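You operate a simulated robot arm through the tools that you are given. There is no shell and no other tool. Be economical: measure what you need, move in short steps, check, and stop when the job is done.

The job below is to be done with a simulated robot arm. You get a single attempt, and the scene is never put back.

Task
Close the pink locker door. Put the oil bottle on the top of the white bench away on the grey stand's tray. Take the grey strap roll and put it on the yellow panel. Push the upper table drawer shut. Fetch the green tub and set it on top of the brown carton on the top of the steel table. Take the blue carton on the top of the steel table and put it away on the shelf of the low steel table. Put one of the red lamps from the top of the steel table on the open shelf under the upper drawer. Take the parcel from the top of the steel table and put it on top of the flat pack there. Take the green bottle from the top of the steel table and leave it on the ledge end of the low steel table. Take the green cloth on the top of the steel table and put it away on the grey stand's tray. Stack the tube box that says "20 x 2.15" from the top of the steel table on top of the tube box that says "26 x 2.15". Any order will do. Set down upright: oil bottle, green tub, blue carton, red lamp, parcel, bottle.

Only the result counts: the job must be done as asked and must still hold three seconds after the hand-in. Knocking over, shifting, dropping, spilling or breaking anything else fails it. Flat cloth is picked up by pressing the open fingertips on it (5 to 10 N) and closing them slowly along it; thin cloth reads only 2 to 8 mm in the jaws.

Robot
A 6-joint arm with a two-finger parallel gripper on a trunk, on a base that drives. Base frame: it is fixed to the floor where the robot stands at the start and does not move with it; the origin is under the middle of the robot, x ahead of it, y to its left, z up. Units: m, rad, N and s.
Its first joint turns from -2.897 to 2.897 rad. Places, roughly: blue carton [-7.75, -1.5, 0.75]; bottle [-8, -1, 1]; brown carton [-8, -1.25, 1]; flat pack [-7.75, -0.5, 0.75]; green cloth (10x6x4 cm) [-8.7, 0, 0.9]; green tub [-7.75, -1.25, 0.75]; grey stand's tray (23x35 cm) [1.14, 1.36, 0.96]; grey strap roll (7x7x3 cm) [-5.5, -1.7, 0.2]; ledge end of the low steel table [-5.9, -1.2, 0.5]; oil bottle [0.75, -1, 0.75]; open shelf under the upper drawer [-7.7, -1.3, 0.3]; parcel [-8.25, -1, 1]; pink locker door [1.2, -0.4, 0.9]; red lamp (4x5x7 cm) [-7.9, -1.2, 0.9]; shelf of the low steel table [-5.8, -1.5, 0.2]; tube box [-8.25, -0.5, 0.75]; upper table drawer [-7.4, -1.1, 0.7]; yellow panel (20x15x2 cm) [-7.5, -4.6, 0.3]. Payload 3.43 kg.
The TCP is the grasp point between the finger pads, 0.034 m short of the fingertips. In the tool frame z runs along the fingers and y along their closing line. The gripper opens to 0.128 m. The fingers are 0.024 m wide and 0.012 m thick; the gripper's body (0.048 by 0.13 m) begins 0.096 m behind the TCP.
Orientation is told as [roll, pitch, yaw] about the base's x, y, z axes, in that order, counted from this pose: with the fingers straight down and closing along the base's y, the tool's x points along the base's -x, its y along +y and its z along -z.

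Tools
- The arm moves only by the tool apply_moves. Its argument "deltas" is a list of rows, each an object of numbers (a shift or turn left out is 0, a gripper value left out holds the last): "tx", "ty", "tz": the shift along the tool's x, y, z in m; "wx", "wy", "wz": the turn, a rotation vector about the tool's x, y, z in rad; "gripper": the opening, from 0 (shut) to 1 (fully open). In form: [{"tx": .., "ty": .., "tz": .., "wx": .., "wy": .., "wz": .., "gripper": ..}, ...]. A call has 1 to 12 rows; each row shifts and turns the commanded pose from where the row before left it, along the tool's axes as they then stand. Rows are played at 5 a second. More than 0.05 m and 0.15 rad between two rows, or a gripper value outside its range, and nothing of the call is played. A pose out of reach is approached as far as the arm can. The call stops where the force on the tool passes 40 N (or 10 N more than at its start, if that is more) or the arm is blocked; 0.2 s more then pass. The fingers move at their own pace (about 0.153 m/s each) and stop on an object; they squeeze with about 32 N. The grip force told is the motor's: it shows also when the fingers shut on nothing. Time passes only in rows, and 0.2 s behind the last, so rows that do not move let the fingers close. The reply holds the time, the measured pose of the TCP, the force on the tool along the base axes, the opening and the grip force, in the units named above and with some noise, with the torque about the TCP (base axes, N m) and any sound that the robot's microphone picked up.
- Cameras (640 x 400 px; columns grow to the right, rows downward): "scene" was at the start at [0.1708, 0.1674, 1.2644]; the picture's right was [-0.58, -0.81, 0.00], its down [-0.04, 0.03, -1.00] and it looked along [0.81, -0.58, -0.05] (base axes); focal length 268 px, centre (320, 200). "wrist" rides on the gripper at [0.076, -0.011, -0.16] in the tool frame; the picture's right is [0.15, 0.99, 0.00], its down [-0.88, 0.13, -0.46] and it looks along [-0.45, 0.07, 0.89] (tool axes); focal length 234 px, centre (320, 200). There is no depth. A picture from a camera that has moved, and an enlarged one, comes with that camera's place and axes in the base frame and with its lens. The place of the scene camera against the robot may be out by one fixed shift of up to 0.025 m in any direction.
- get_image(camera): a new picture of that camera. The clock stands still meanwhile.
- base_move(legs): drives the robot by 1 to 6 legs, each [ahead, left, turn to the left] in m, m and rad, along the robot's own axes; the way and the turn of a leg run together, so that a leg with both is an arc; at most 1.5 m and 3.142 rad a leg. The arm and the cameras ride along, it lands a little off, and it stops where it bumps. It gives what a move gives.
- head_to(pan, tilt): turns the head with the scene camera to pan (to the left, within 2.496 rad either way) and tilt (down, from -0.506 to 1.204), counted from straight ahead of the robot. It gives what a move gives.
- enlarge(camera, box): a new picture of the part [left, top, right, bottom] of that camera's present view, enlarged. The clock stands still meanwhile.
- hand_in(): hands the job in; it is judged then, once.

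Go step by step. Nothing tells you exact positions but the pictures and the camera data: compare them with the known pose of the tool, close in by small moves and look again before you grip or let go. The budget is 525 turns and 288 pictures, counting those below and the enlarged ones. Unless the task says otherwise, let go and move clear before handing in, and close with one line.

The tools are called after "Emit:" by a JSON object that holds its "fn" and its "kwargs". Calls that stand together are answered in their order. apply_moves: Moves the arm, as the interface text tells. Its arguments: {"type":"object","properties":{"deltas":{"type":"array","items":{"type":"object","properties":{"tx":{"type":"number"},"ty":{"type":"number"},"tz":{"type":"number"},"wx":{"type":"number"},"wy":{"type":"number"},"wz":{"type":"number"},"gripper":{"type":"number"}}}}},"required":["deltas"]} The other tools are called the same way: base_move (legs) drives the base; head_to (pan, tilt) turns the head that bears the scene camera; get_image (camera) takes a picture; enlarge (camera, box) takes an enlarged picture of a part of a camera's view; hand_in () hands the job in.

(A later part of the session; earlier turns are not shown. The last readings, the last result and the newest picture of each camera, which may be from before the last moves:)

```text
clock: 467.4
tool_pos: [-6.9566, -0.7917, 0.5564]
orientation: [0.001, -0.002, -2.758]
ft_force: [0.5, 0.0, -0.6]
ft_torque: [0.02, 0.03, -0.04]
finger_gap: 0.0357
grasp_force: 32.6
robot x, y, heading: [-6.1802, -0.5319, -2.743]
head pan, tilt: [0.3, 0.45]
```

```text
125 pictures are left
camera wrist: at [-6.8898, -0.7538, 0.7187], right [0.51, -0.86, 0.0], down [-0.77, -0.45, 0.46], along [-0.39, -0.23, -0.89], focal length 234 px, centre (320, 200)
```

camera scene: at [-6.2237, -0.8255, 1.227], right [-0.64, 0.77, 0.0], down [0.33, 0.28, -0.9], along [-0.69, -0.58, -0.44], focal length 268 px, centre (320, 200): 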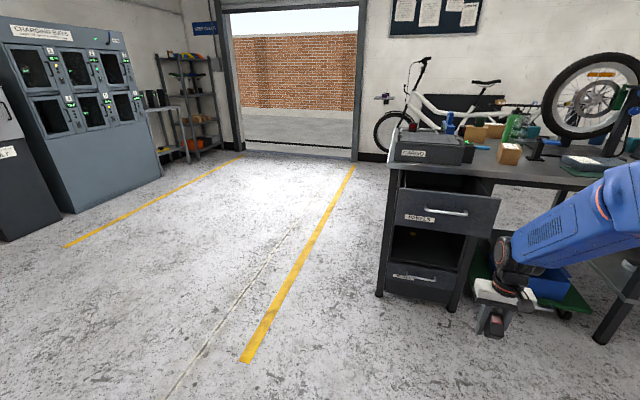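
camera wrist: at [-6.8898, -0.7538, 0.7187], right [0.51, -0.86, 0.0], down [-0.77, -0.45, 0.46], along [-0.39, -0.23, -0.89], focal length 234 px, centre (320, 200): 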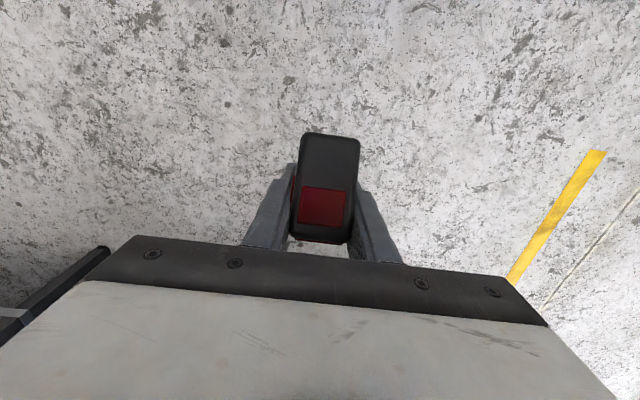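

The drawer front spans z 0.67–0.81. I centre the hand on it and drive forward in short legs.

Emit:
{"fn": "apply_moves", "kwargs": {"deltas": [{"ty": 0.04}, {"ty": 0.04}]}}

Emit:
{"fn": "base_move", "kwargs": {"legs": [[0.2, 0, 0]]}}

Emit:
{"fn": "head_to", "kwargs": {"pan": 0.1, "tilt": 0.45}}

Emit:
{"fn": "get_image", "kwargs": {"camera": "scene"}}

```text
clock: 468.0
tool_pos: [-6.9253, -0.865, 0.5585]
orientation: [0.0, -0.002, -2.758]
ft_force: [0.2, 0.4, -0.1]
ft_torque: [-0.02, -0.03, 0.03]
finger_gap: 0.0356
grasp_force: 32.5
robot x, y, heading: [-6.1783, -0.531, -2.749]
head pan, tilt: [0.3, 0.45]
```

```text
clock: 469.6
tool_pos: [-7.106, -0.9438, 0.5583]
orientation: [0.001, -0.003, -2.755]
ft_force: [-0.7, -0.9, -1.7]
ft_torque: [-0.02, -0.04, 0.01]
finger_gap: 0.0356
grasp_force: 32.1
robot x, y, heading: [-6.3648, -0.6062, -2.744]
head pan, tilt: [0.3, 0.45]
```

```text
clock: 470.3
tool_pos: [-7.1068, -0.9424, 0.5588]
orientation: [-0.002, -0.003, -2.755]
ft_force: [-0.5, 0.4, -0.6]
ft_torque: [0.01, 0.01, -0.01]
finger_gap: 0.0355
grasp_force: 32.1
robot x, y, heading: [-6.3624, -0.611, -2.75]
head pan, tilt: [0.099, 0.45]
```

```text
124 pictures are left
camera scene: at [-6.4158, -0.8865, 1.227], right [-0.48, 0.88, 0.0], down [0.38, 0.21, -0.9], along [-0.79, -0.43, -0.44], focal length 268 px, centre (320, 200)
```

scene: 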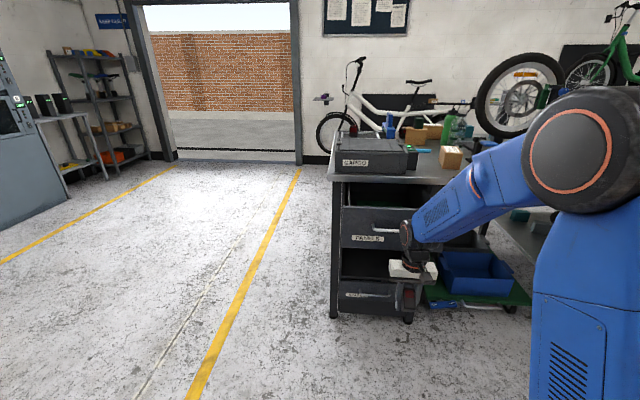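

Emit:
{"fn": "base_move", "kwargs": {"legs": [[0.1, 0, 0]]}}

Emit:
{"fn": "enlarge", "kwargs": {"camera": "scene", "box": [300, 140, 520, 320]}}

```text
clock: 471.4
tool_pos: [-7.196, -0.9826, 0.5583]
orientation: [0.0, -0.002, -2.755]
ft_force: [0.1, -0.4, -0.6]
ft_torque: [0.01, -0.02, 0.0]
finger_gap: 0.0355
grasp_force: 32.3
robot x, y, heading: [-6.455, -0.6461, -2.748]
head pan, tilt: [0.099, 0.45]
```

```text
2.22 times, centred on (410, 230) of scene
camera zoom: at [-6.507, -0.9249, 1.227], right [-0.48, 0.88, 0.0], down [0.38, 0.21, -0.9], along [-0.79, -0.43, -0.44], focal length 595 px, centre (120, 133)
```

zoom: 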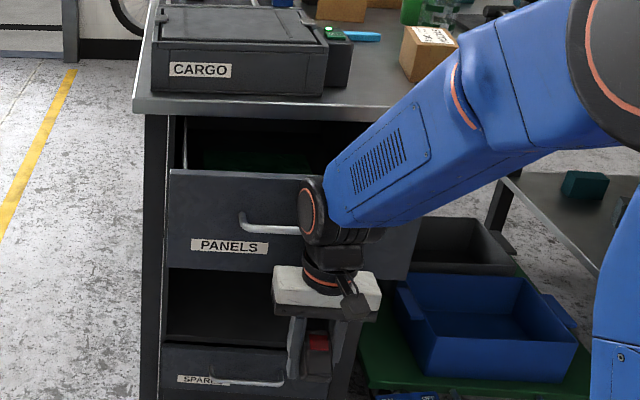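

Emit:
{"fn": "base_move", "kwargs": {"legs": [[0.08, 0, 0]]}}

Emit:
{"fn": "enlarge", "kwargs": {"camera": "scene", "box": [300, 140, 520, 320]}}

```text
clock: 472.5
tool_pos: [-7.2704, -1.0147, 0.5573]
orientation: [-0.001, -0.001, -2.753]
ft_force: [0.3, -1.0, -0.5]
ft_torque: [0.0, 0.02, -0.03]
finger_gap: 0.0359
grasp_force: 32.0
robot x, y, heading: [-6.5306, -0.6821, -2.741]
head pan, tilt: [0.099, 0.45]
```

```text
2.22 times, centred on (410, 230) of scene
camera zoom: at [-6.5807, -0.9561, 1.227], right [-0.48, 0.88, 0.0], down [0.38, 0.21, -0.9], along [-0.79, -0.43, -0.44], focal length 595 px, centre (120, 133)
```

zoom: 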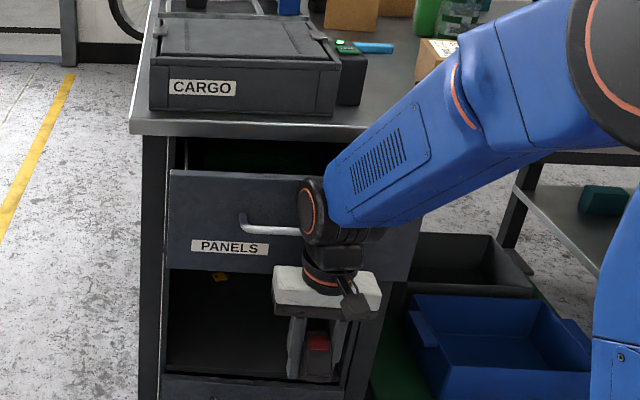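

Emit:
{"fn": "base_move", "kwargs": {"legs": [[0.08, 0, 0]]}}

Emit:
{"fn": "enlarge", "kwargs": {"camera": "scene", "box": [300, 140, 520, 320]}}

```text
clock: 473.6
tool_pos: [-7.3441, -1.0459, 0.5579]
orientation: [0.0, -0.001, -2.752]
ft_force: [0.7, 0.5, -0.8]
ft_torque: [0.0, 0.03, -0.02]
finger_gap: 0.0355
grasp_force: 31.4
robot x, y, heading: [-6.6012, -0.7082, -2.737]
head pan, tilt: [0.099, 0.45]
```

```text
2.22 times, centred on (410, 230) of scene
camera zoom: at [-6.6542, -0.9872, 1.227], right [-0.48, 0.88, 0.0], down [0.38, 0.21, -0.9], along [-0.79, -0.43, -0.44], focal length 595 px, centre (120, 133)
```

zoom: 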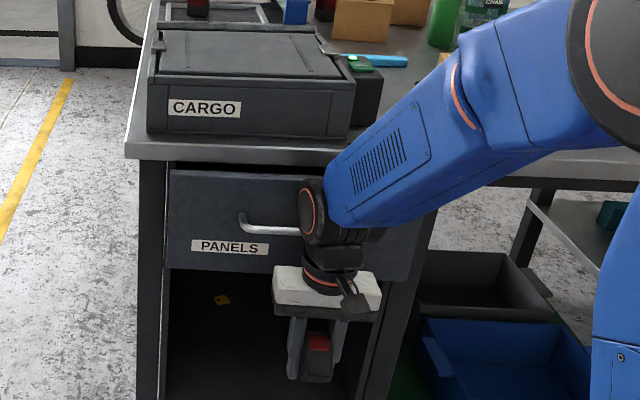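

Emit:
{"fn": "base_move", "kwargs": {"legs": [[0.05, 0, 0]]}}

Emit:
{"fn": "enlarge", "kwargs": {"camera": "scene", "box": [300, 140, 520, 320]}}

```text
clock: 474.6
tool_pos: [-7.3833, -1.0617, 0.5595]
orientation: [0.0, 0.004, -2.749]
ft_force: [0.8, 0.0, -0.8]
ft_torque: [0.02, -0.02, 0.0]
finger_gap: 0.0356
grasp_force: 31.9
robot x, y, heading: [-6.6469, -0.7283, -2.742]
head pan, tilt: [0.099, 0.45]
stopped in leg 1: the robot was blocked; the commanded pose is now the measured one
```

```text
2.22 times, centred on (410, 230) of scene
camera zoom: at [-6.6986, -1.0058, 1.2271], right [-0.48, 0.88, 0.0], down [0.38, 0.21, -0.9], along [-0.79, -0.43, -0.43], focal length 595 px, centre (120, 133)
```

zoom: 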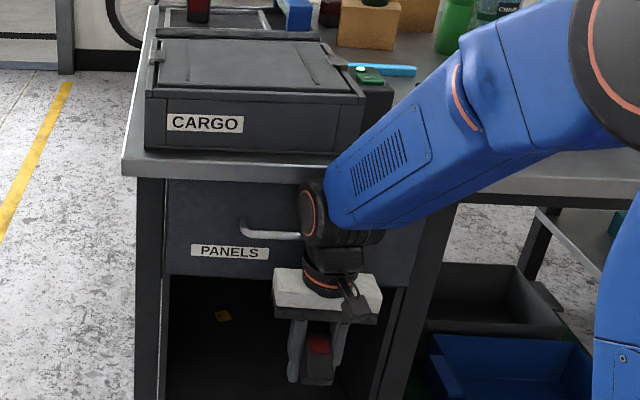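

Emit:
{"fn": "base_move", "kwargs": {"legs": [[-0.3, 0, 0]]}}

Emit:
{"fn": "get_image", "kwargs": {"camera": "scene"}}

Emit:
{"fn": "enlarge", "kwargs": {"camera": "scene", "box": [300, 140, 520, 320]}}

```text
clock: 476.7
tool_pos: [-7.1101, -0.9407, 0.5562]
orientation: [0.0, 0.005, -2.759]
ft_force: [-1.1, -0.1, -1.4]
ft_torque: [0.02, 0.0, 0.01]
finger_gap: 0.0358
grasp_force: 32.1
robot x, y, heading: [-6.3709, -0.613, -2.75]
head pan, tilt: [0.099, 0.45]
```

```text
119 pictures are left
camera scene: at [-6.4243, -0.89, 1.227], right [-0.47, 0.88, 0.0], down [0.38, 0.2, -0.9], along [-0.79, -0.42, -0.44], focal length 268 px, centre (320, 200)
```

scene: 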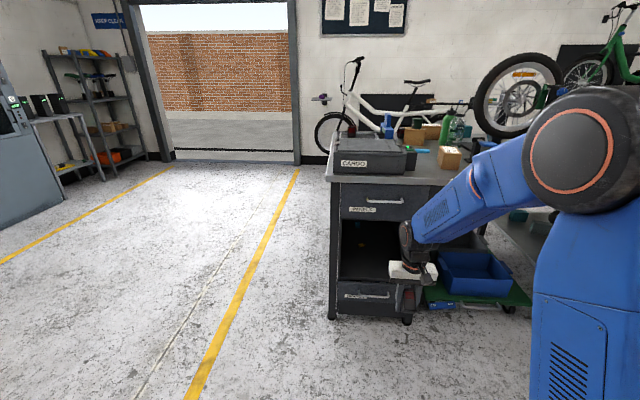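

```text
2.22 times, centred on (410, 230) of scene
camera zoom: at [-6.4243, -0.89, 1.227], right [-0.47, 0.88, 0.0], down [0.38, 0.2, -0.9], along [-0.79, -0.42, -0.44], focal length 595 px, centre (120, 133)
```

zoom: 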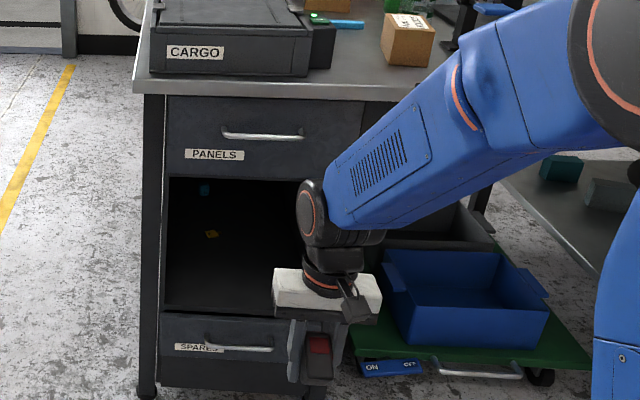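

The PANELS drawer is shut flush. Now I re-centre the arm and repeat the tilt sequence for the lamp.

Emit:
{"fn": "apply_moves", "kwargs": {"deltas": [{"ty": -0.04}, {"ty": -0.04}, {"tz": 0.04}, {"tz": 0.04}]}}

Emit:
{"fn": "apply_moves", "kwargs": {"deltas": [{"wy": -0.15}, {"wy": -0.15}, {"wy": -0.15}, {"wy": -0.15}, {"wy": -0.15}, {"wy": -0.1}]}}

```text
clock: 477.7
tool_pos: [-7.1397, -0.868, 0.4779]
orientation: [0.001, 0.005, -2.761]
ft_force: [-1.4, 0.1, -0.2]
ft_torque: [0.02, 0.01, 0.01]
finger_gap: 0.0355
grasp_force: 32.2
robot x, y, heading: [-6.3728, -0.6152, -2.753]
head pan, tilt: [0.099, 0.45]
```

```text
clock: 479.1
tool_pos: [-7.1772, -0.8876, 0.4845]
orientation: [-0.002, -0.845, -2.758]
ft_force: [1.2, 0.8, -0.1]
ft_torque: [-0.03, 0.02, 0.03]
finger_gap: 0.0356
grasp_force: 32.3
out of reach, approached as far as the arm can: row 3, 5, 6
robot x, y, heading: [-6.3685, -0.6165, -2.746]
head pan, tilt: [0.099, 0.45]
```

Emit:
{"fn": "apply_moves", "kwargs": {"deltas": [{"tz": 0.0264, "tx": 0.03}, {"tz": 0.0264, "tx": 0.03}, {"wy": -0.08}, {"wy": -0.075}]}}

Emit:
{"fn": "get_image", "kwargs": {"camera": "wrist"}}

```text
clock: 480.1
tool_pos: [-7.1967, -0.8977, 0.4039]
orientation: [-0.004, -0.996, -2.758]
ft_force: [0.6, 0.0, -1.9]
ft_torque: [0.01, 0.01, 0.01]
finger_gap: 0.0355
grasp_force: 32.0
out of reach, approached as far as the arm can: row 1, 3, 4
robot x, y, heading: [-6.3699, -0.6113, -2.747]
head pan, tilt: [0.099, 0.45]
```

```text
117 pictures are left
camera wrist: at [-7.0404, -0.822, 0.4269], right [0.44, -0.89, -0.12], down [-0.04, -0.16, 0.99], along [-0.9, -0.43, -0.1], focal length 234 px, centre (320, 200)
```

wrist: 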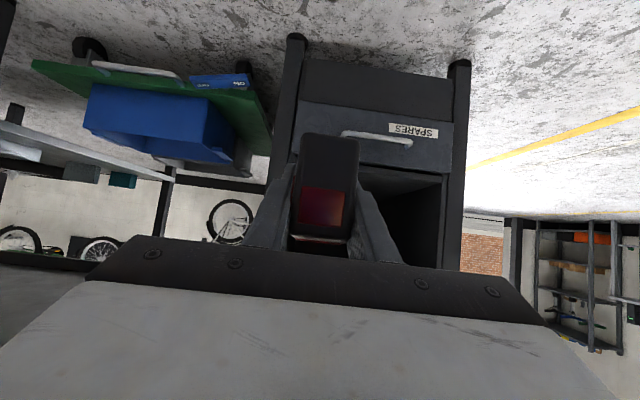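

Emit:
{"fn": "base_move", "kwargs": {"legs": [[0.15, 0.05, 0]]}}

Emit:
{"fn": "apply_moves", "kwargs": {"deltas": [{"ty": 0.03}, {"ty": 0.03}, {"tz": 0.016, "tx": 0.025}]}}

Emit:
{"fn": "get_image", "kwargs": {"camera": "wrist"}}

```text
clock: 481.4
tool_pos: [-7.3109, -1.0033, 0.402]
orientation: [-0.003, -0.998, -2.754]
ft_force: [0.6, 0.1, -1.0]
ft_torque: [0.01, 0.0, 0.0]
finger_gap: 0.0356
grasp_force: 32.4
robot x, y, heading: [-6.483, -0.715, -2.75]
head pan, tilt: [0.099, 0.45]
```

```text
clock: 482.2
tool_pos: [-7.2901, -1.0588, 0.3731]
orientation: [-0.001, -0.998, -2.753]
ft_force: [0.2, 0.3, -0.8]
ft_torque: [-0.02, 0.0, 0.01]
finger_gap: 0.0356
grasp_force: 32.1
robot x, y, heading: [-6.484, -0.7159, -2.746]
head pan, tilt: [0.099, 0.45]
```

```text
116 pictures are left
camera wrist: at [-7.1336, -0.9825, 0.3974], right [0.45, -0.89, -0.12], down [-0.04, -0.16, 0.99], along [-0.89, -0.44, -0.1], focal length 234 px, centre (320, 200)
```

wrist: 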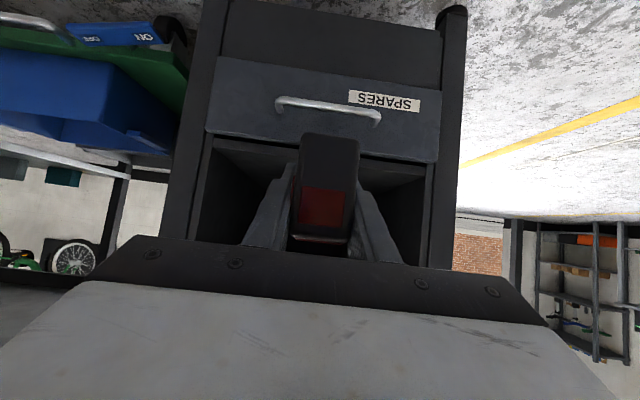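

Emit:
{"fn": "base_move", "kwargs": {"legs": [[0.18, 0, 0]]}}

Emit:
{"fn": "apply_moves", "kwargs": {"deltas": [{"tz": 0.0337, "tx": -0.0216}, {"tz": 0.0337, "tx": -0.0216}]}}

Emit:
{"fn": "get_image", "kwargs": {"camera": "wrist"}}

Emit:
{"fn": "enlarge", "kwargs": {"camera": "scene", "box": [280, 140, 500, 340]}}

```text
clock: 483.8
tool_pos: [-7.4604, -1.1272, 0.373]
orientation: [-0.001, -0.996, -2.755]
ft_force: [-0.8, 0.2, -1.1]
ft_torque: [-0.06, 0.04, -0.02]
finger_gap: 0.0358
grasp_force: 32.4
robot x, y, heading: [-6.6531, -0.7914, -2.748]
head pan, tilt: [0.099, 0.45]
```

```text
clock: 484.4
tool_pos: [-7.5356, -1.1591, 0.3739]
orientation: [-0.002, -0.997, -2.754]
ft_force: [0.8, 0.4, -1.3]
ft_torque: [0.05, 0.03, 0.02]
finger_gap: 0.0358
grasp_force: 31.6
robot x, y, heading: [-6.6552, -0.7888, -2.752]
head pan, tilt: [0.099, 0.45]
```

```text
115 pictures are left
camera wrist: at [-7.3777, -1.0825, 0.3986], right [0.44, -0.89, -0.12], down [-0.04, -0.16, 0.99], along [-0.89, -0.43, -0.1], focal length 234 px, centre (320, 200)
```

wrist: 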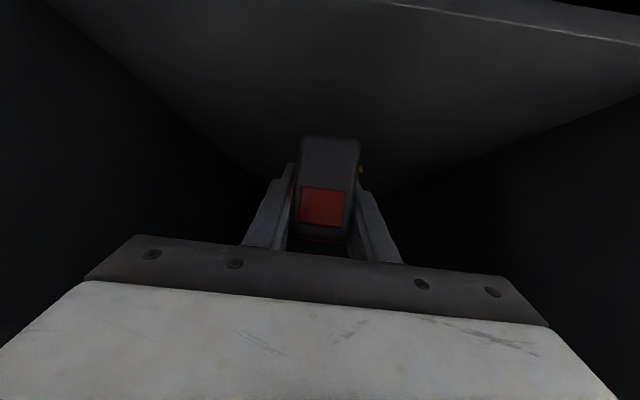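

```text
2.00 times, centred on (390, 240) of scene
camera zoom: at [-6.7086, -1.0625, 1.227], right [-0.47, 0.88, 0.0], down [0.38, 0.21, -0.9], along [-0.79, -0.43, -0.44], focal length 536 px, centre (180, 120)
```

zoom: 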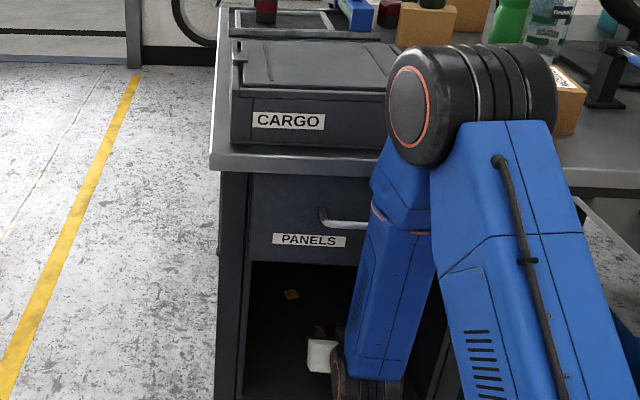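

The lamp is inside the open shelf. I lower to contact.

Emit:
{"fn": "apply_moves", "kwargs": {"deltas": [{"tz": 0.0108, "tx": 0.0168}, {"tz": 0.0022, "tx": 0.0034}, {"tz": 0.0022, "tx": 0.0034}, {"tz": 0.0022, "tx": 0.0034}, {"tz": 0.0022, "tx": 0.0034}]}}

```text
clock: 485.6
tool_pos: [-7.5342, -1.1554, 0.3369]
orientation: [-0.003, -0.995, -2.755]
ft_force: [0.9, 1.0, -0.1]
ft_torque: [0.0, 0.01, 0.0]
finger_gap: 0.0353
grasp_force: 32.2
robot x, y, heading: [-6.6539, -0.785, -2.746]
head pan, tilt: [0.099, 0.45]
```

Emit:
{"fn": "apply_moves", "kwargs": {"deltas": [{"tz": 0.0022, "tx": 0.0034}, {"tz": 0.0016, "tx": 0.0025}, {"tz": 0.0016, "tx": 0.0025}]}}

```text
clock: 486.4
tool_pos: [-7.5358, -1.1583, 0.3284]
orientation: [0.001, -1.003, -2.756]
ft_force: [1.8, -0.2, 27.6]
ft_torque: [-0.11, -0.55, 0.17]
finger_gap: 0.0359
grasp_force: 32.0
robot x, y, heading: [-6.6541, -0.7873, -2.746]
head pan, tilt: [0.099, 0.45]
```

Emit:
{"fn": "apply_moves", "kwargs": {"deltas": [{"tz": -0.001, "tx": -0.0017}, {"gripper": 0.35}, {"gripper": 0.45}, {"tz": -0.03}, {"tz": -0.04}, {"tz": -0.04}]}}

Emit:
{"fn": "get_image", "kwargs": {"camera": "wrist"}}

```text
clock: 487.8
tool_pos: [-7.4512, -1.1222, 0.3882]
orientation: [-0.002, -0.996, -2.756]
ft_force: [0.8, -0.3, 0.4]
ft_torque: [0.01, -0.02, -0.05]
finger_gap: 0.0575
grasp_force: 0.1
robot x, y, heading: [-6.6534, -0.786, -2.755]
head pan, tilt: [0.099, 0.45]
```

```text
113 pictures are left
camera wrist: at [-7.2924, -1.0466, 0.4125], right [0.44, -0.89, -0.12], down [-0.04, -0.16, 0.99], along [-0.89, -0.43, -0.1], focal length 234 px, centre (320, 200)
```

wrist: 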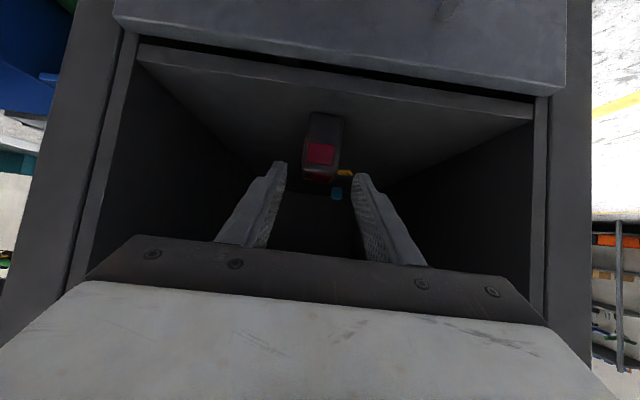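

The lamp stands in the open shelf. I back out, re-centre the arm and bring it upright.

Emit:
{"fn": "base_move", "kwargs": {"legs": [[-0.5, -0.05, 0]]}}

Emit:
{"fn": "apply_moves", "kwargs": {"deltas": [{"ty": -0.03}, {"ty": -0.03}, {"wy": 0.125}, {"wy": 0.125}, {"wy": 0.15}, {"wy": 0.15}, {"wy": 0.15}, {"wy": 0.15}, {"wy": 0.15}]}}

```text
clock: 490.7
tool_pos: [-7.0057, -0.8797, 0.389]
orientation: [-0.002, -0.996, -2.761]
ft_force: [0.6, 0.6, 0.5]
ft_torque: [-0.01, 0.01, 0.0]
finger_gap: 0.0575
grasp_force: 0.1
robot x, y, heading: [-6.21, -0.5451, -2.751]
head pan, tilt: [0.099, 0.45]
```

```text
clock: 492.7
tool_pos: [-7.0309, -0.8299, 0.3863]
orientation: [-0.002, 0.004, -2.761]
ft_force: [0.1, 0.7, 0.2]
ft_torque: [-0.01, -0.03, 0.0]
finger_gap: 0.0574
grasp_force: 0.0
out of reach, approached as far as the arm can: row 1, 7
robot x, y, heading: [-6.2091, -0.5494, -2.755]
head pan, tilt: [0.099, 0.45]
```

The arm is upright again. I raise it and travel around the near end to the back side of the steel table.

Emit:
{"fn": "apply_moves", "kwargs": {"deltas": [{"tz": -0.05, "tx": 0.005}, {"tz": -0.05, "tx": 0.005}, {"tz": -0.05, "tx": 0.005}, {"tz": -0.05, "tx": 0.005}, {"tz": -0.05, "tx": 0.005}, {"tz": -0.05, "tx": 0.005}, {"tz": -0.05, "tx": 0.005}, {"tz": -0.05, "tx": 0.005}, {"tz": -0.05}, {"tz": -0.05}, {"tz": -0.05}, {"tz": -0.05}]}}

Emit:
{"fn": "apply_moves", "kwargs": {"deltas": [{"tz": -0.05}, {"tz": -0.05}]}}

Emit:
{"fn": "base_move", "kwargs": {"legs": [[0, -0.45, 0], [0, 0, -1.57], [0, 0.7, 0], [-1.5, 0, 0], [-0.3, 0, 0]]}}

```text
refused: row 1 steps farther than a row can; nothing moved
```

```text
clock: 493.3
tool_pos: [-7.028, -0.8301, 0.4886]
orientation: [-0.002, 0.005, -2.761]
ft_force: [-0.1, -0.4, -0.6]
ft_torque: [0.0, 0.0, 0.03]
finger_gap: 0.0575
grasp_force: 0.1
robot x, y, heading: [-6.2091, -0.5502, -2.757]
head pan, tilt: [0.099, 0.45]
```

```text
clock: 512.1
tool_pos: [-6.6077, -1.2671, 0.4858]
orientation: [-0.001, 0.003, 1.93]
ft_force: [0.7, -0.1, 0.4]
ft_torque: [0.02, 0.03, 0.01]
finger_gap: 0.0576
grasp_force: 0.1
robot x, y, heading: [-6.346, -2.0888, 1.938]
head pan, tilt: [0.099, 0.45]
```

Emit:
{"fn": "apply_moves", "kwargs": {"deltas": [{"tz": -0.048, "tx": 0.005}, {"tz": -0.048, "tx": 0.005}, {"tz": -0.048, "tx": 0.005}, {"tz": -0.048, "tx": 0.005}, {"tz": -0.048, "tx": 0.005}, {"tz": -0.048, "tx": 0.005}, {"tz": -0.048, "tx": 0.005}, {"tz": -0.048, "tx": 0.005}, {"tz": -0.048}, {"tz": -0.048}, {"tz": -0.048}, {"tz": -0.048}]}}

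Emit:
{"fn": "head_to", "kwargs": {"pan": 0.5, "tilt": 0.45}}

Emit:
{"fn": "get_image", "kwargs": {"camera": "scene"}}

```text
clock: 514.7
tool_pos: [-6.5937, -1.3024, 1.0651]
orientation: [-0.002, 0.002, 1.931]
ft_force: [-0.8, 0.4, 0.1]
ft_torque: [-0.03, 0.02, -0.01]
finger_gap: 0.0576
grasp_force: 0.0
robot x, y, heading: [-6.344, -2.0937, 1.94]
head pan, tilt: [0.099, 0.45]
```

```text
clock: 515.5
tool_pos: [-6.5947, -1.3034, 1.0655]
orientation: [-0.002, 0.002, 1.93]
ft_force: [-1.1, -0.4, -1.5]
ft_torque: [0.0, 0.02, 0.02]
finger_gap: 0.0575
grasp_force: 0.0
robot x, y, heading: [-6.3418, -2.0934, 1.935]
head pan, tilt: [0.499, 0.45]
```

```text
112 pictures are left
camera scene: at [-6.6308, -2.037, 1.227], right [0.65, 0.76, 0.0], down [0.33, -0.28, -0.9], along [-0.69, 0.58, -0.44], focal length 268 px, centre (320, 200)
```

scene: 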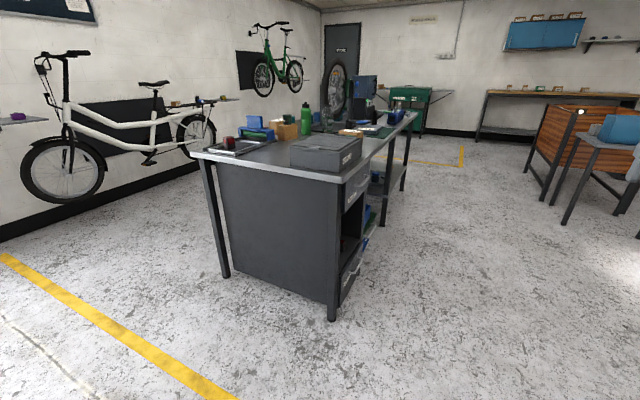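

Emit:
{"fn": "base_move", "kwargs": {"legs": [[0, 1.1, 0.0], [0, 1.05, 0.02]]}}

Emit:
{"fn": "head_to", "kwargs": {"pan": -0.4, "tilt": 0.45}}

Emit:
{"fn": "get_image", "kwargs": {"camera": "scene"}}

```text
clock: 526.2
tool_pos: [-8.6135, -2.0764, 1.0651]
orientation: [0.0, 0.001, 1.946]
ft_force: [0.4, -0.4, -0.6]
ft_torque: [0.0, -0.01, 0.03]
finger_gap: 0.0578
grasp_force: 0.2
robot x, y, heading: [-8.3519, -2.8604, 1.951]
head pan, tilt: [0.499, 0.45]
```

```text
clock: 527.4
tool_pos: [-8.614, -2.0767, 1.0666]
orientation: [-0.003, 0.002, 1.946]
ft_force: [0.5, -0.5, 0.4]
ft_torque: [0.02, -0.02, 0.0]
finger_gap: 0.0575
grasp_force: 0.1
robot x, y, heading: [-8.3491, -2.8635, 1.956]
head pan, tilt: [-0.4, 0.45]
```

```text
111 pictures are left
camera scene: at [-8.5672, -2.7781, 1.227], right [1.0, -0.02, 0.0], down [-0.01, -0.44, -0.9], along [0.01, 0.9, -0.44], focal length 268 px, centre (320, 200)
```

scene: 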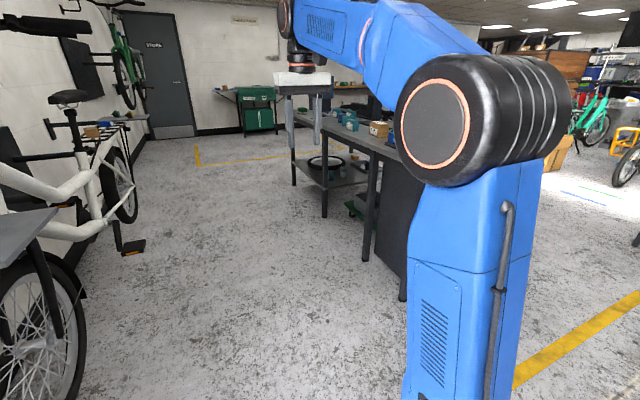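

Emit:
{"fn": "base_move", "kwargs": {"legs": [[1.5, 0, 0]]}}

Emit:
{"fn": "get_image", "kwargs": {"camera": "scene"}}

```text
clock: 534.7
tool_pos: [-9.2014, -0.72, 1.0652]
orientation: [-0.003, 0.002, 1.971]
ft_force: [-0.9, 0.0, -0.2]
ft_torque: [0.0, -0.01, 0.04]
finger_gap: 0.0575
grasp_force: 0.1
robot x, y, heading: [-8.9177, -1.4967, 1.983]
head pan, tilt: [-0.4, 0.45]
```

```text
110 pictures are left
camera scene: at [-9.1372, -1.4205, 1.227], right [1.0, 0.01, 0.0], down [0.0, -0.44, -0.9], along [-0.01, 0.9, -0.44], focal length 268 px, centre (320, 200)
```

scene: 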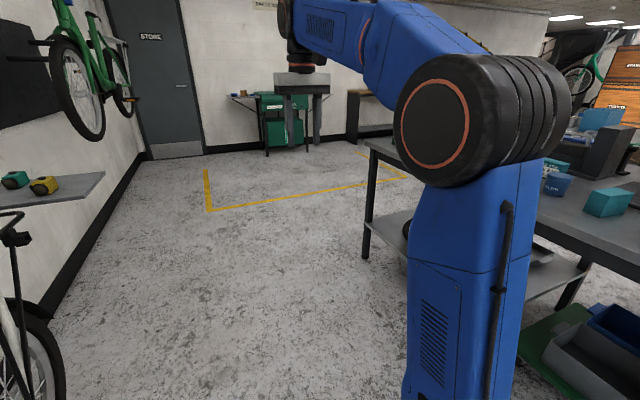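

Emit:
{"fn": "base_move", "kwargs": {"legs": [[0, 0, -1.59]]}}

Emit:
{"fn": "head_to", "kwargs": {"pan": 0.0, "tilt": 0.5}}

Emit:
{"fn": "get_image", "kwargs": {"camera": "scene"}}

Emit:
{"fn": "get_image", "kwargs": {"camera": "wrist"}}

```text
clock: 538.9
tool_pos: [-8.1456, -1.2024, 1.0657]
orientation: [-0.003, 0.001, 0.416]
ft_force: [0.3, 0.2, 1.1]
ft_torque: [0.02, 0.01, 0.03]
finger_gap: 0.0577
grasp_force: 0.0
robot x, y, heading: [-8.9235, -1.5009, 0.42]
head pan, tilt: [-0.4, 0.45]
```

```text
clock: 539.8
tool_pos: [-8.1454, -1.2045, 1.066]
orientation: [-0.003, 0.003, 0.418]
ft_force: [0.3, -0.2, 0.3]
ft_torque: [0.02, 0.0, 0.02]
finger_gap: 0.0575
grasp_force: 0.0
robot x, y, heading: [-8.9174, -1.4981, 0.42]
head pan, tilt: [0.0, 0.499]
```

```text
109 pictures are left
camera scene: at [-8.8375, -1.2281, 1.2225], right [0.41, -0.91, 0.0], down [-0.44, -0.2, -0.88], along [0.8, 0.36, -0.48], focal length 268 px, centre (320, 200)
```

scene: 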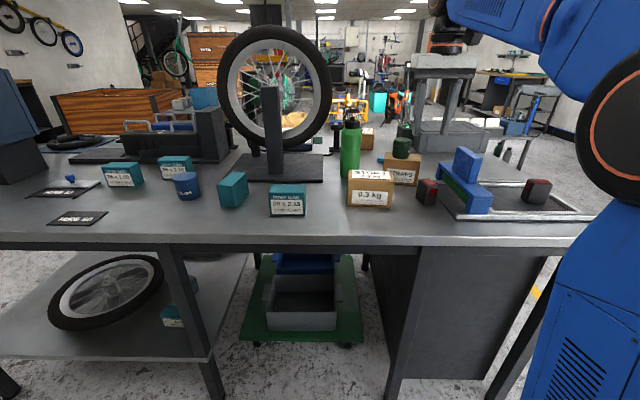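

```text
108 pictures are left
camera wrist: at [-8.2104, -1.2449, 1.2269], right [-0.53, 0.85, 0.0], down [0.75, 0.48, 0.45], along [0.38, 0.24, -0.89], focal length 234 px, centre (320, 200)
```

wrist: 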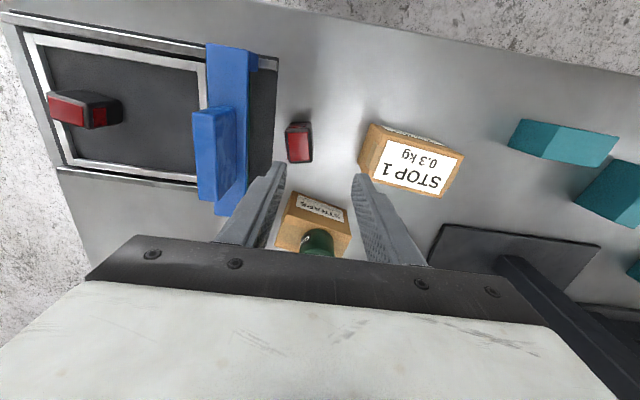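

Emit:
{"fn": "enlarge", "kwargs": {"camera": "scene", "box": [20, 110, 480, 240]}}

Emit:
{"fn": "enlarge", "kwargs": {"camera": "scene", "box": [80, 140, 320, 240]}}

```text
1.39 times, centred on (250, 175) of scene
camera zoom: at [-8.8375, -1.2281, 1.2225], right [0.41, -0.91, 0.0], down [-0.44, -0.2, -0.88], along [0.8, 0.36, -0.48], focal length 373 px, centre (417, 235)
```

zoom: 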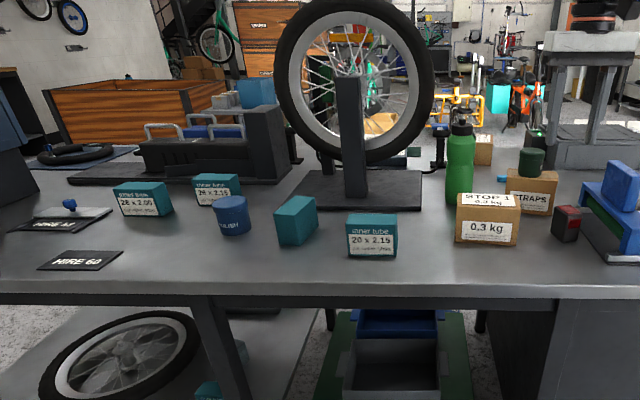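

```text
2.67 times, centred on (200, 190) of scene
camera zoom: at [-8.8375, -1.2281, 1.2225], right [0.41, -0.91, 0.0], down [-0.44, -0.2, -0.88], along [0.8, 0.36, -0.48], focal length 714 px, centre (640, 227)
```

zoom: 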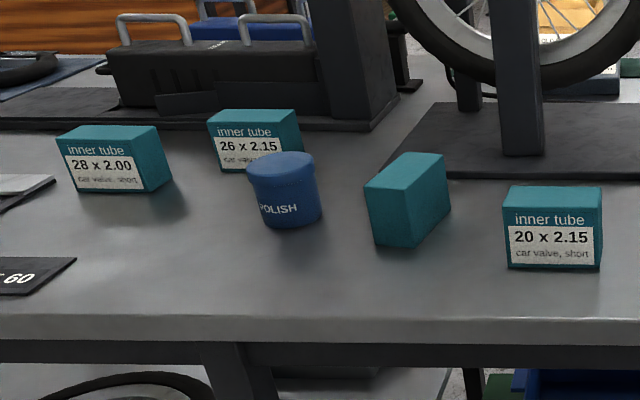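

I can read the labels: "20 x 2.15" stands in front and "26 x 2.15" behind the POLISH tub. I strafe left to the 20 x 2.15 box.

Emit:
{"fn": "base_move", "kwargs": {"legs": [[0, 0.4, -0.03]]}}

Emit:
{"fn": "get_image", "kwargs": {"camera": "wrist"}}

```text
clock: 542.2
tool_pos: [-8.2918, -0.8682, 1.0658]
orientation: [-0.002, 0.002, 0.382]
ft_force: [-0.3, 0.3, 0.5]
ft_torque: [-0.02, 0.0, 0.05]
finger_gap: 0.0576
grasp_force: 0.0
robot x, y, heading: [-9.0763, -1.1354, 0.384]
head pan, tilt: [0.0, 0.499]
```

```text
105 pictures are left
camera wrist: at [-8.3585, -0.9066, 1.2269], right [-0.5, 0.86, 0.0], down [0.77, 0.45, 0.45], along [0.39, 0.23, -0.89], focal length 234 px, centre (320, 200)
```

wrist: 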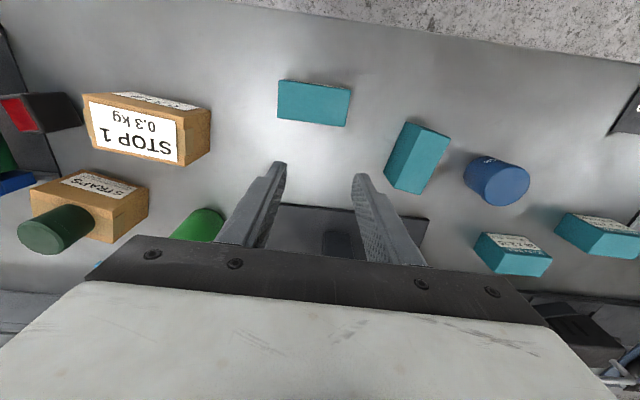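

The 20 x 2.15 box is centred 0.05 m nearer and 0.015 m right of the tool, about 94 mm wide. I open fully, move over it, and descend.

Emit:
{"fn": "apply_moves", "kwargs": {"deltas": [{"tx": 0.025, "ty": -0.0075, "gripper": 1}, {"tx": 0.025, "ty": -0.0075}, {"tz": 0.045}, {"tz": 0.04}]}}

Emit:
{"fn": "get_image", "kwargs": {"camera": "wrist"}}

```text
clock: 543.2
tool_pos: [-8.332, -0.9012, 0.9801]
orientation: [0.0, 0.001, 0.381]
ft_force: [-0.4, -0.6, 0.5]
ft_torque: [0.0, -0.02, -0.02]
finger_gap: 0.1283
grasp_force: 0.0
robot x, y, heading: [-9.0768, -1.1317, 0.389]
head pan, tilt: [0.0, 0.499]
```

```text
104 pictures are left
camera wrist: at [-8.399, -0.94, 1.1411], right [-0.5, 0.86, 0.0], down [0.77, 0.45, 0.45], along [0.39, 0.23, -0.89], focal length 234 px, centre (320, 200)
```

wrist: 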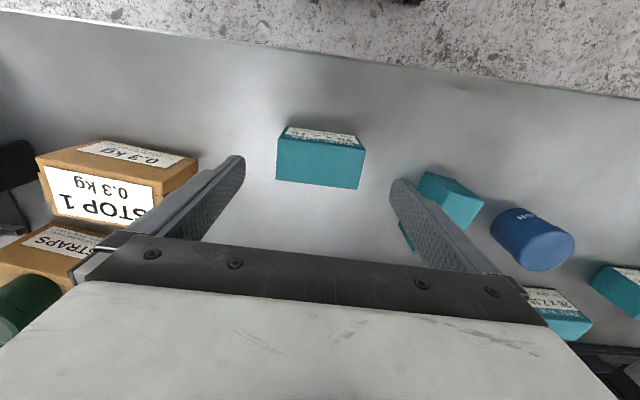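

Emit:
{"fn": "apply_moves", "kwargs": {"deltas": [{"tz": 0.04}, {"tz": 0.04}, {"tz": 0.02}, {"gripper": 0.8}, {"gripper": 0.6}, {"gripper": 0}, {}]}}

Emit:
{"fn": "get_image", "kwargs": {"camera": "wrist"}}

```text
clock: 544.8
tool_pos: [-8.3351, -0.9012, 0.8801]
orientation: [-0.002, 0.002, 0.384]
ft_force: [0.0, 1.2, -0.1]
ft_torque: [0.0, -0.05, 0.0]
finger_gap: 0.0898
grasp_force: 32.3
robot x, y, heading: [-9.0763, -1.1339, 0.39]
head pan, tilt: [0.0, 0.499]
```

```text
103 pictures are left
camera wrist: at [-8.4012, -0.9398, 1.0417], right [-0.5, 0.86, 0.0], down [0.77, 0.45, 0.45], along [0.39, 0.23, -0.89], focal length 234 px, centre (320, 200)
```

wrist: 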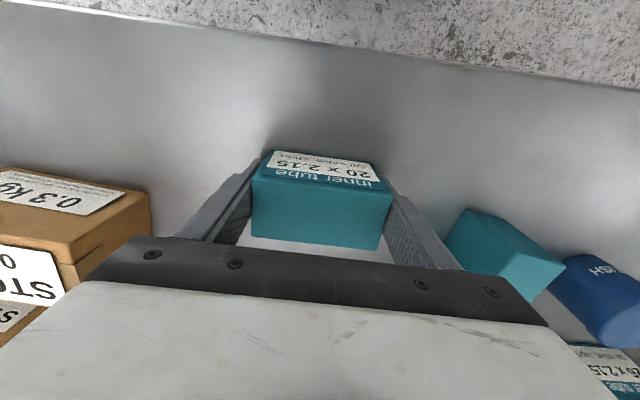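

Gripped; it is indeed the 20 x 2.15 box. I lift it and shift left toward the 26 x 2.15 box.

Emit:
{"fn": "apply_moves", "kwargs": {"deltas": [{"tz": -0.01}, {"tz": -0.045}, {"tz": -0.045}, {"tz": -0.045}, {"tz": -0.045}, {"tz": -0.02}]}}

Emit:
{"fn": "base_move", "kwargs": {"legs": [[0, 0.4, 0], [0.1, 0, 0]]}}

Emit:
{"fn": "get_image", "kwargs": {"camera": "wrist"}}

Emit:
{"fn": "get_image", "kwargs": {"camera": "scene"}}

```text
clock: 546.2
tool_pos: [-8.332, -0.8967, 1.0902]
orientation: [-0.003, 0.003, 0.384]
ft_force: [-0.4, -0.5, -2.0]
ft_torque: [-0.02, 0.04, 0.0]
finger_gap: 0.0899
grasp_force: 31.8
robot x, y, heading: [-9.0745, -1.1343, 0.386]
head pan, tilt: [0.0, 0.499]
```

```text
clock: 549.5
tool_pos: [-8.3944, -0.4831, 1.0901]
orientation: [-0.002, 0.001, 0.387]
ft_force: [0.2, 0.0, -1.6]
ft_torque: [0.03, 0.01, 0.02]
finger_gap: 0.0895
grasp_force: 32.1
robot x, y, heading: [-9.1361, -0.7219, 0.392]
head pan, tilt: [0.0, 0.499]
```

```text
102 pictures are left
camera wrist: at [-8.4613, -0.5219, 1.2511], right [-0.51, 0.86, 0.0], down [0.77, 0.45, 0.45], along [0.39, 0.23, -0.89], focal length 234 px, centre (320, 200)
```

wrist: 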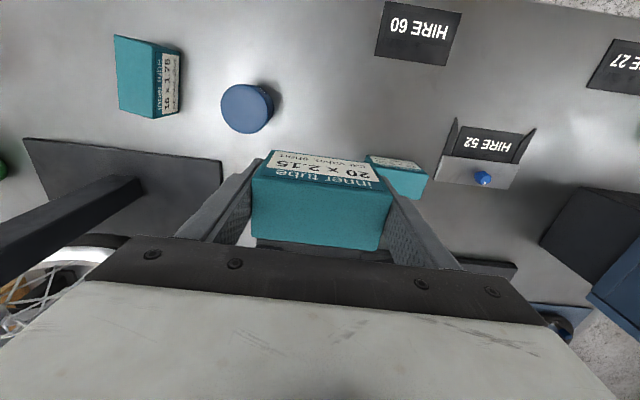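

```text
101 pictures are left
camera scene: at [-9.0467, -0.4561, 1.2225], right [0.39, -0.92, 0.0], down [-0.44, -0.18, -0.88], along [0.81, 0.34, -0.48], focal length 268 px, centre (320, 200)
```

scene: 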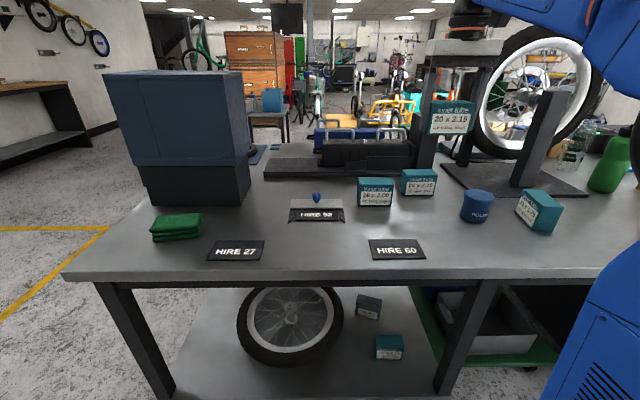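

Emit:
{"fn": "apply_moves", "kwargs": {"deltas": [{"tx": -0.045}, {"tx": -0.045}, {"tx": -0.04}]}}

Emit:
{"fn": "get_image", "kwargs": {"camera": "wrist"}}

Emit:
{"fn": "enlarge", "kwargs": {"camera": "scene", "box": [320, 60, 520, 230]}}

```text
clock: 550.3
tool_pos: [-8.2741, -0.4334, 1.088]
orientation: [-0.001, 0.001, 0.387]
ft_force: [-0.9, 0.5, -0.2]
ft_torque: [0.06, -0.07, -0.04]
finger_gap: 0.09
grasp_force: 31.7
robot x, y, heading: [-9.1344, -0.7236, 0.392]
head pan, tilt: [0.0, 0.499]
```

```text
100 pictures are left
camera wrist: at [-8.3417, -0.4725, 1.25], right [-0.51, 0.86, 0.0], down [0.77, 0.45, 0.46], along [0.39, 0.23, -0.89], focal length 234 px, centre (320, 200)
```

wrist: 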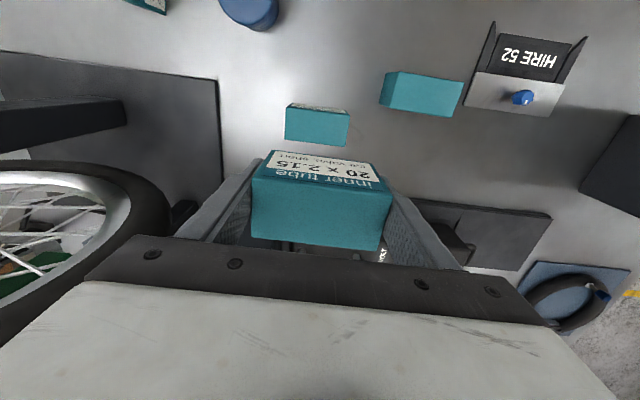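

```text
2.35 times, centred on (420, 145) of scene
camera zoom: at [-9.0473, -0.4563, 1.2226], right [0.39, -0.92, 0.0], down [-0.44, -0.18, -0.88], along [0.81, 0.34, -0.48], focal length 630 px, centre (85, 329)
```

zoom: 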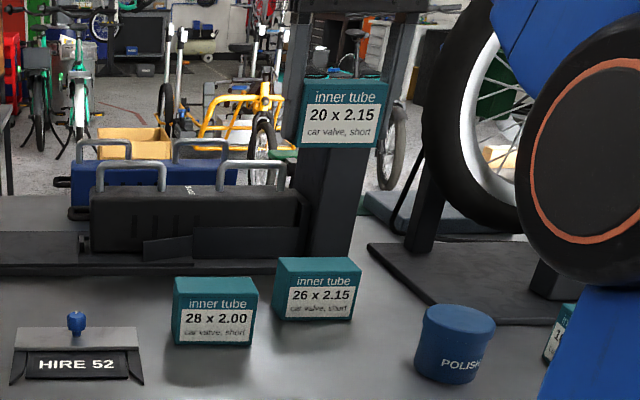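

The 26 x 2.15 box lies 0.018 m back and 0.006 m right of the tool axis. I correct and lower to contact.

Emit:
{"fn": "apply_moves", "kwargs": {"deltas": [{"tx": 0.018, "ty": -0.006}, {"tz": 0.04}, {"tz": 0.04}, {"tz": 0.035}, {"tz": 0.004}]}}

Emit:
{"fn": "get_image", "kwargs": {"camera": "wrist"}}

Emit:
{"fn": "enlarge", "kwargs": {"camera": "scene", "box": [320, 60, 520, 230]}}

```text
clock: 551.5
tool_pos: [-8.2877, -0.4457, 0.9692]
orientation: [-0.002, 0.003, 0.387]
ft_force: [-0.9, -0.7, -0.8]
ft_torque: [-0.04, 0.0, -0.03]
finger_gap: 0.0897
grasp_force: 31.5
robot x, y, heading: [-9.1369, -0.7252, 0.399]
head pan, tilt: [0.0, 0.499]
```

```text
98 pictures are left
camera wrist: at [-8.3539, -0.4852, 1.1306], right [-0.51, 0.86, 0.0], down [0.77, 0.45, 0.45], along [0.39, 0.23, -0.89], focal length 234 px, centre (320, 200)
```

wrist: 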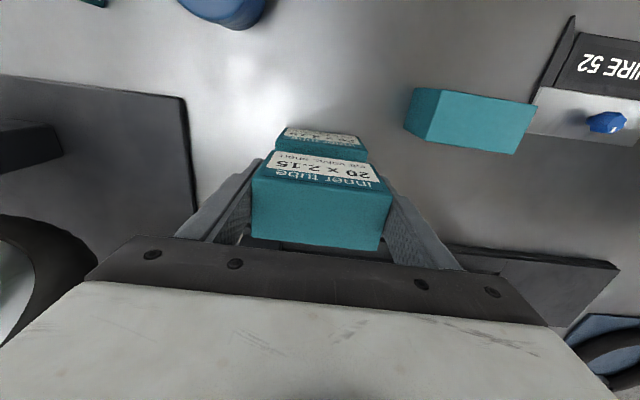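

```text
2.35 times, centred on (420, 145) of scene
camera zoom: at [-9.0467, -0.4561, 1.2225], right [0.39, -0.92, 0.0], down [-0.44, -0.18, -0.88], along [0.81, 0.34, -0.48], focal length 630 px, centre (85, 329)
```

zoom: 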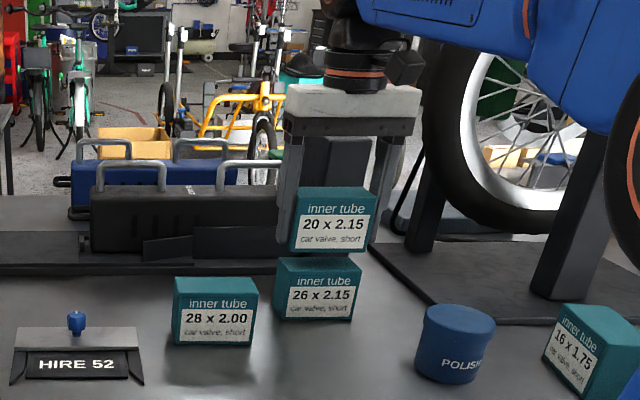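

The stack is aligned. I lower to contact.

Emit:
{"fn": "apply_moves", "kwargs": {"deltas": [{"tz": 0.005}, {"tz": 0.004}, {"tz": 0.004}, {"tz": 0.004}]}}

```text
clock: 552.5
tool_pos: [-8.2874, -0.4462, 0.9529]
orientation: [-0.003, 0.002, 0.387]
ft_force: [0.8, 0.6, -1.4]
ft_torque: [-0.01, 0.03, -0.01]
finger_gap: 0.0897
grasp_force: 32.2
robot x, y, heading: [-9.1356, -0.7252, 0.396]
head pan, tilt: [0.0, 0.499]
```

Emit:
{"fn": "apply_moves", "kwargs": {"deltas": [{"tz": 0.004}, {"tz": 0.003}, {"tz": 0.003}]}}

```text
clock: 553.3
tool_pos: [-8.2902, -0.4468, 0.9451]
orientation: [0.001, 0.0, 0.387]
ft_force: [0.0, 0.7, 26.9]
ft_torque: [0.19, 0.08, -0.09]
finger_gap: 0.0898
grasp_force: 32.2
robot x, y, heading: [-9.1392, -0.7294, 0.395]
head pan, tilt: [0.0, 0.499]
```

Emit:
{"fn": "apply_moves", "kwargs": {"deltas": [{"tz": -0.002}, {"gripper": 0.8}, {"gripper": 0.82}, {"tz": -0.03}, {"tz": -0.04}, {"tz": -0.04}, {"tz": -0.03}]}}

Emit:
{"fn": "enlarge", "kwargs": {"camera": "scene", "box": [320, 60, 520, 230]}}

Emit:
{"fn": "get_image", "kwargs": {"camera": "wrist"}}

```text
clock: 554.9
tool_pos: [-8.2897, -0.4465, 1.0874]
orientation: [-0.003, 0.002, 0.387]
ft_force: [1.4, 0.2, -0.5]
ft_torque: [-0.01, 0.01, 0.02]
finger_gap: 0.105
grasp_force: 0.0
robot x, y, heading: [-9.1386, -0.7213, 0.398]
head pan, tilt: [0.0, 0.499]
```

```text
2.35 times, centred on (420, 145) of scene
camera zoom: at [-9.0467, -0.4561, 1.2225], right [0.39, -0.92, 0.0], down [-0.44, -0.18, -0.88], along [0.81, 0.34, -0.48], focal length 630 px, centre (85, 329)
```

zoom: 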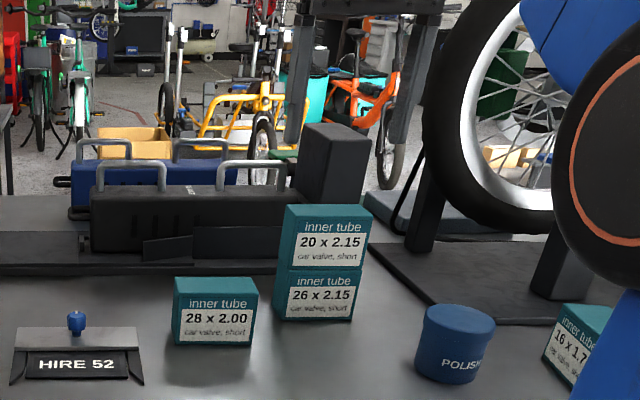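

```text
95 pictures are left
camera wrist: at [-8.3566, -0.4855, 1.2487], right [-0.51, 0.86, 0.0], down [0.77, 0.45, 0.45], along [0.39, 0.23, -0.89], focal length 234 px, centre (320, 200)
```

wrist: 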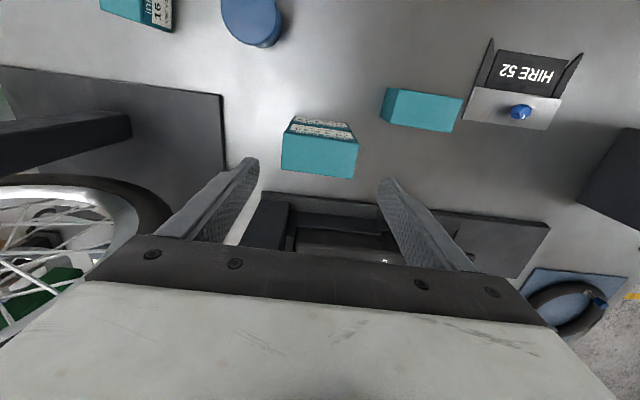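

The boxes are stacked. I retract the arm and strafe right to the green bottle.

Emit:
{"fn": "apply_moves", "kwargs": {"deltas": [{"tx": 0.045}, {"tx": 0.045}, {"tx": 0.045}, {"tx": 0.045}]}}

Emit:
{"fn": "base_move", "kwargs": {"legs": [[0, -0.62, 0]]}}

Emit:
{"fn": "get_image", "kwargs": {"camera": "wrist"}}

Emit:
{"fn": "get_image", "kwargs": {"camera": "scene"}}

```text
clock: 555.9
tool_pos: [-8.4546, -0.5135, 1.0851]
orientation: [-0.001, 0.005, 0.385]
ft_force: [0.8, 0.9, -0.2]
ft_torque: [-0.04, 0.12, 0.02]
finger_gap: 0.1049
grasp_force: 0.0
robot x, y, heading: [-9.1379, -0.7271, 0.401]
head pan, tilt: [0.0, 0.499]
```

```text
clock: 559.4
tool_pos: [-8.2095, -1.0941, 1.0865]
orientation: [-0.001, 0.001, 0.389]
ft_force: [-0.6, -0.1, -0.1]
ft_torque: [0.0, -0.01, 0.02]
finger_gap: 0.1051
grasp_force: 0.1
robot x, y, heading: [-8.8933, -1.3067, 0.396]
head pan, tilt: [0.0, 0.499]
```

```text
94 pictures are left
camera wrist: at [-8.2771, -1.1336, 1.2479], right [-0.51, 0.86, 0.0], down [0.77, 0.46, 0.45], along [0.39, 0.23, -0.89], focal length 234 px, centre (320, 200)
```

wrist: 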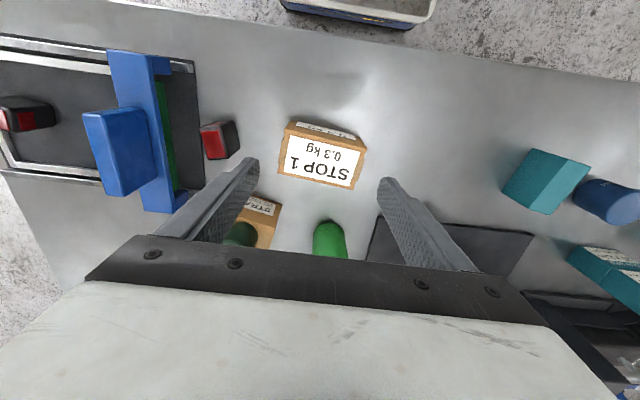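

```text
93 pictures are left
camera scene: at [-8.803, -1.0387, 1.2225], right [0.39, -0.92, 0.0], down [-0.44, -0.19, -0.88], along [0.81, 0.34, -0.48], focal length 268 px, centre (320, 200)
```

scene: 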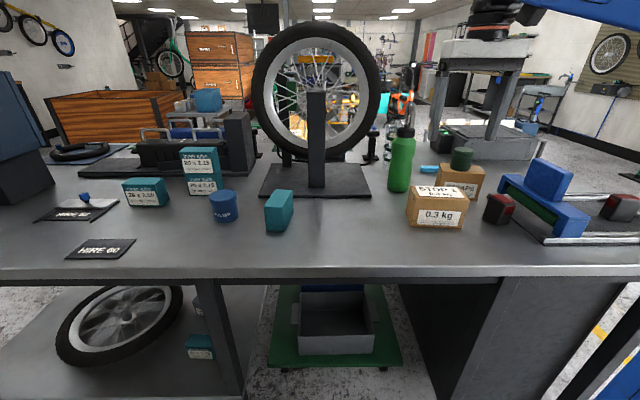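

The bottle is 0.20 m ahead and 0.053 m left; its top is at about 1.02. I move above it.

Emit:
{"fn": "apply_moves", "kwargs": {"deltas": [{"tx": -0.045, "ty": 0.013}, {"tx": -0.045, "ty": 0.013}, {"tx": -0.045, "ty": 0.013}, {"tx": -0.045, "ty": 0.014}, {"tx": -0.02}]}}

Emit:
{"fn": "get_image", "kwargs": {"camera": "wrist"}}

```text
clock: 560.6
tool_pos: [-8.0479, -0.9676, 1.0857]
orientation: [-0.001, 0.003, 0.392]
ft_force: [0.4, -0.3, 0.3]
ft_torque: [0.01, -0.04, -0.01]
finger_gap: 0.1051
grasp_force: 0.0
robot x, y, heading: [-8.8952, -1.3053, 0.396]
head pan, tilt: [0.0, 0.499]
```

```text
92 pictures are left
camera wrist: at [-8.1155, -1.0066, 1.2478], right [-0.51, 0.86, 0.0], down [0.77, 0.46, 0.45], along [0.39, 0.23, -0.89], focal length 234 px, centre (320, 200)
```

wrist: 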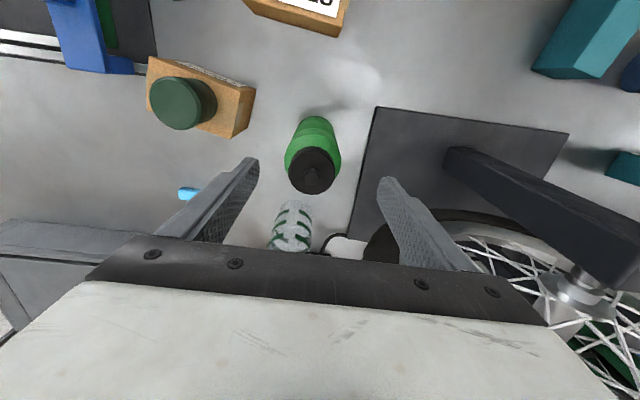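

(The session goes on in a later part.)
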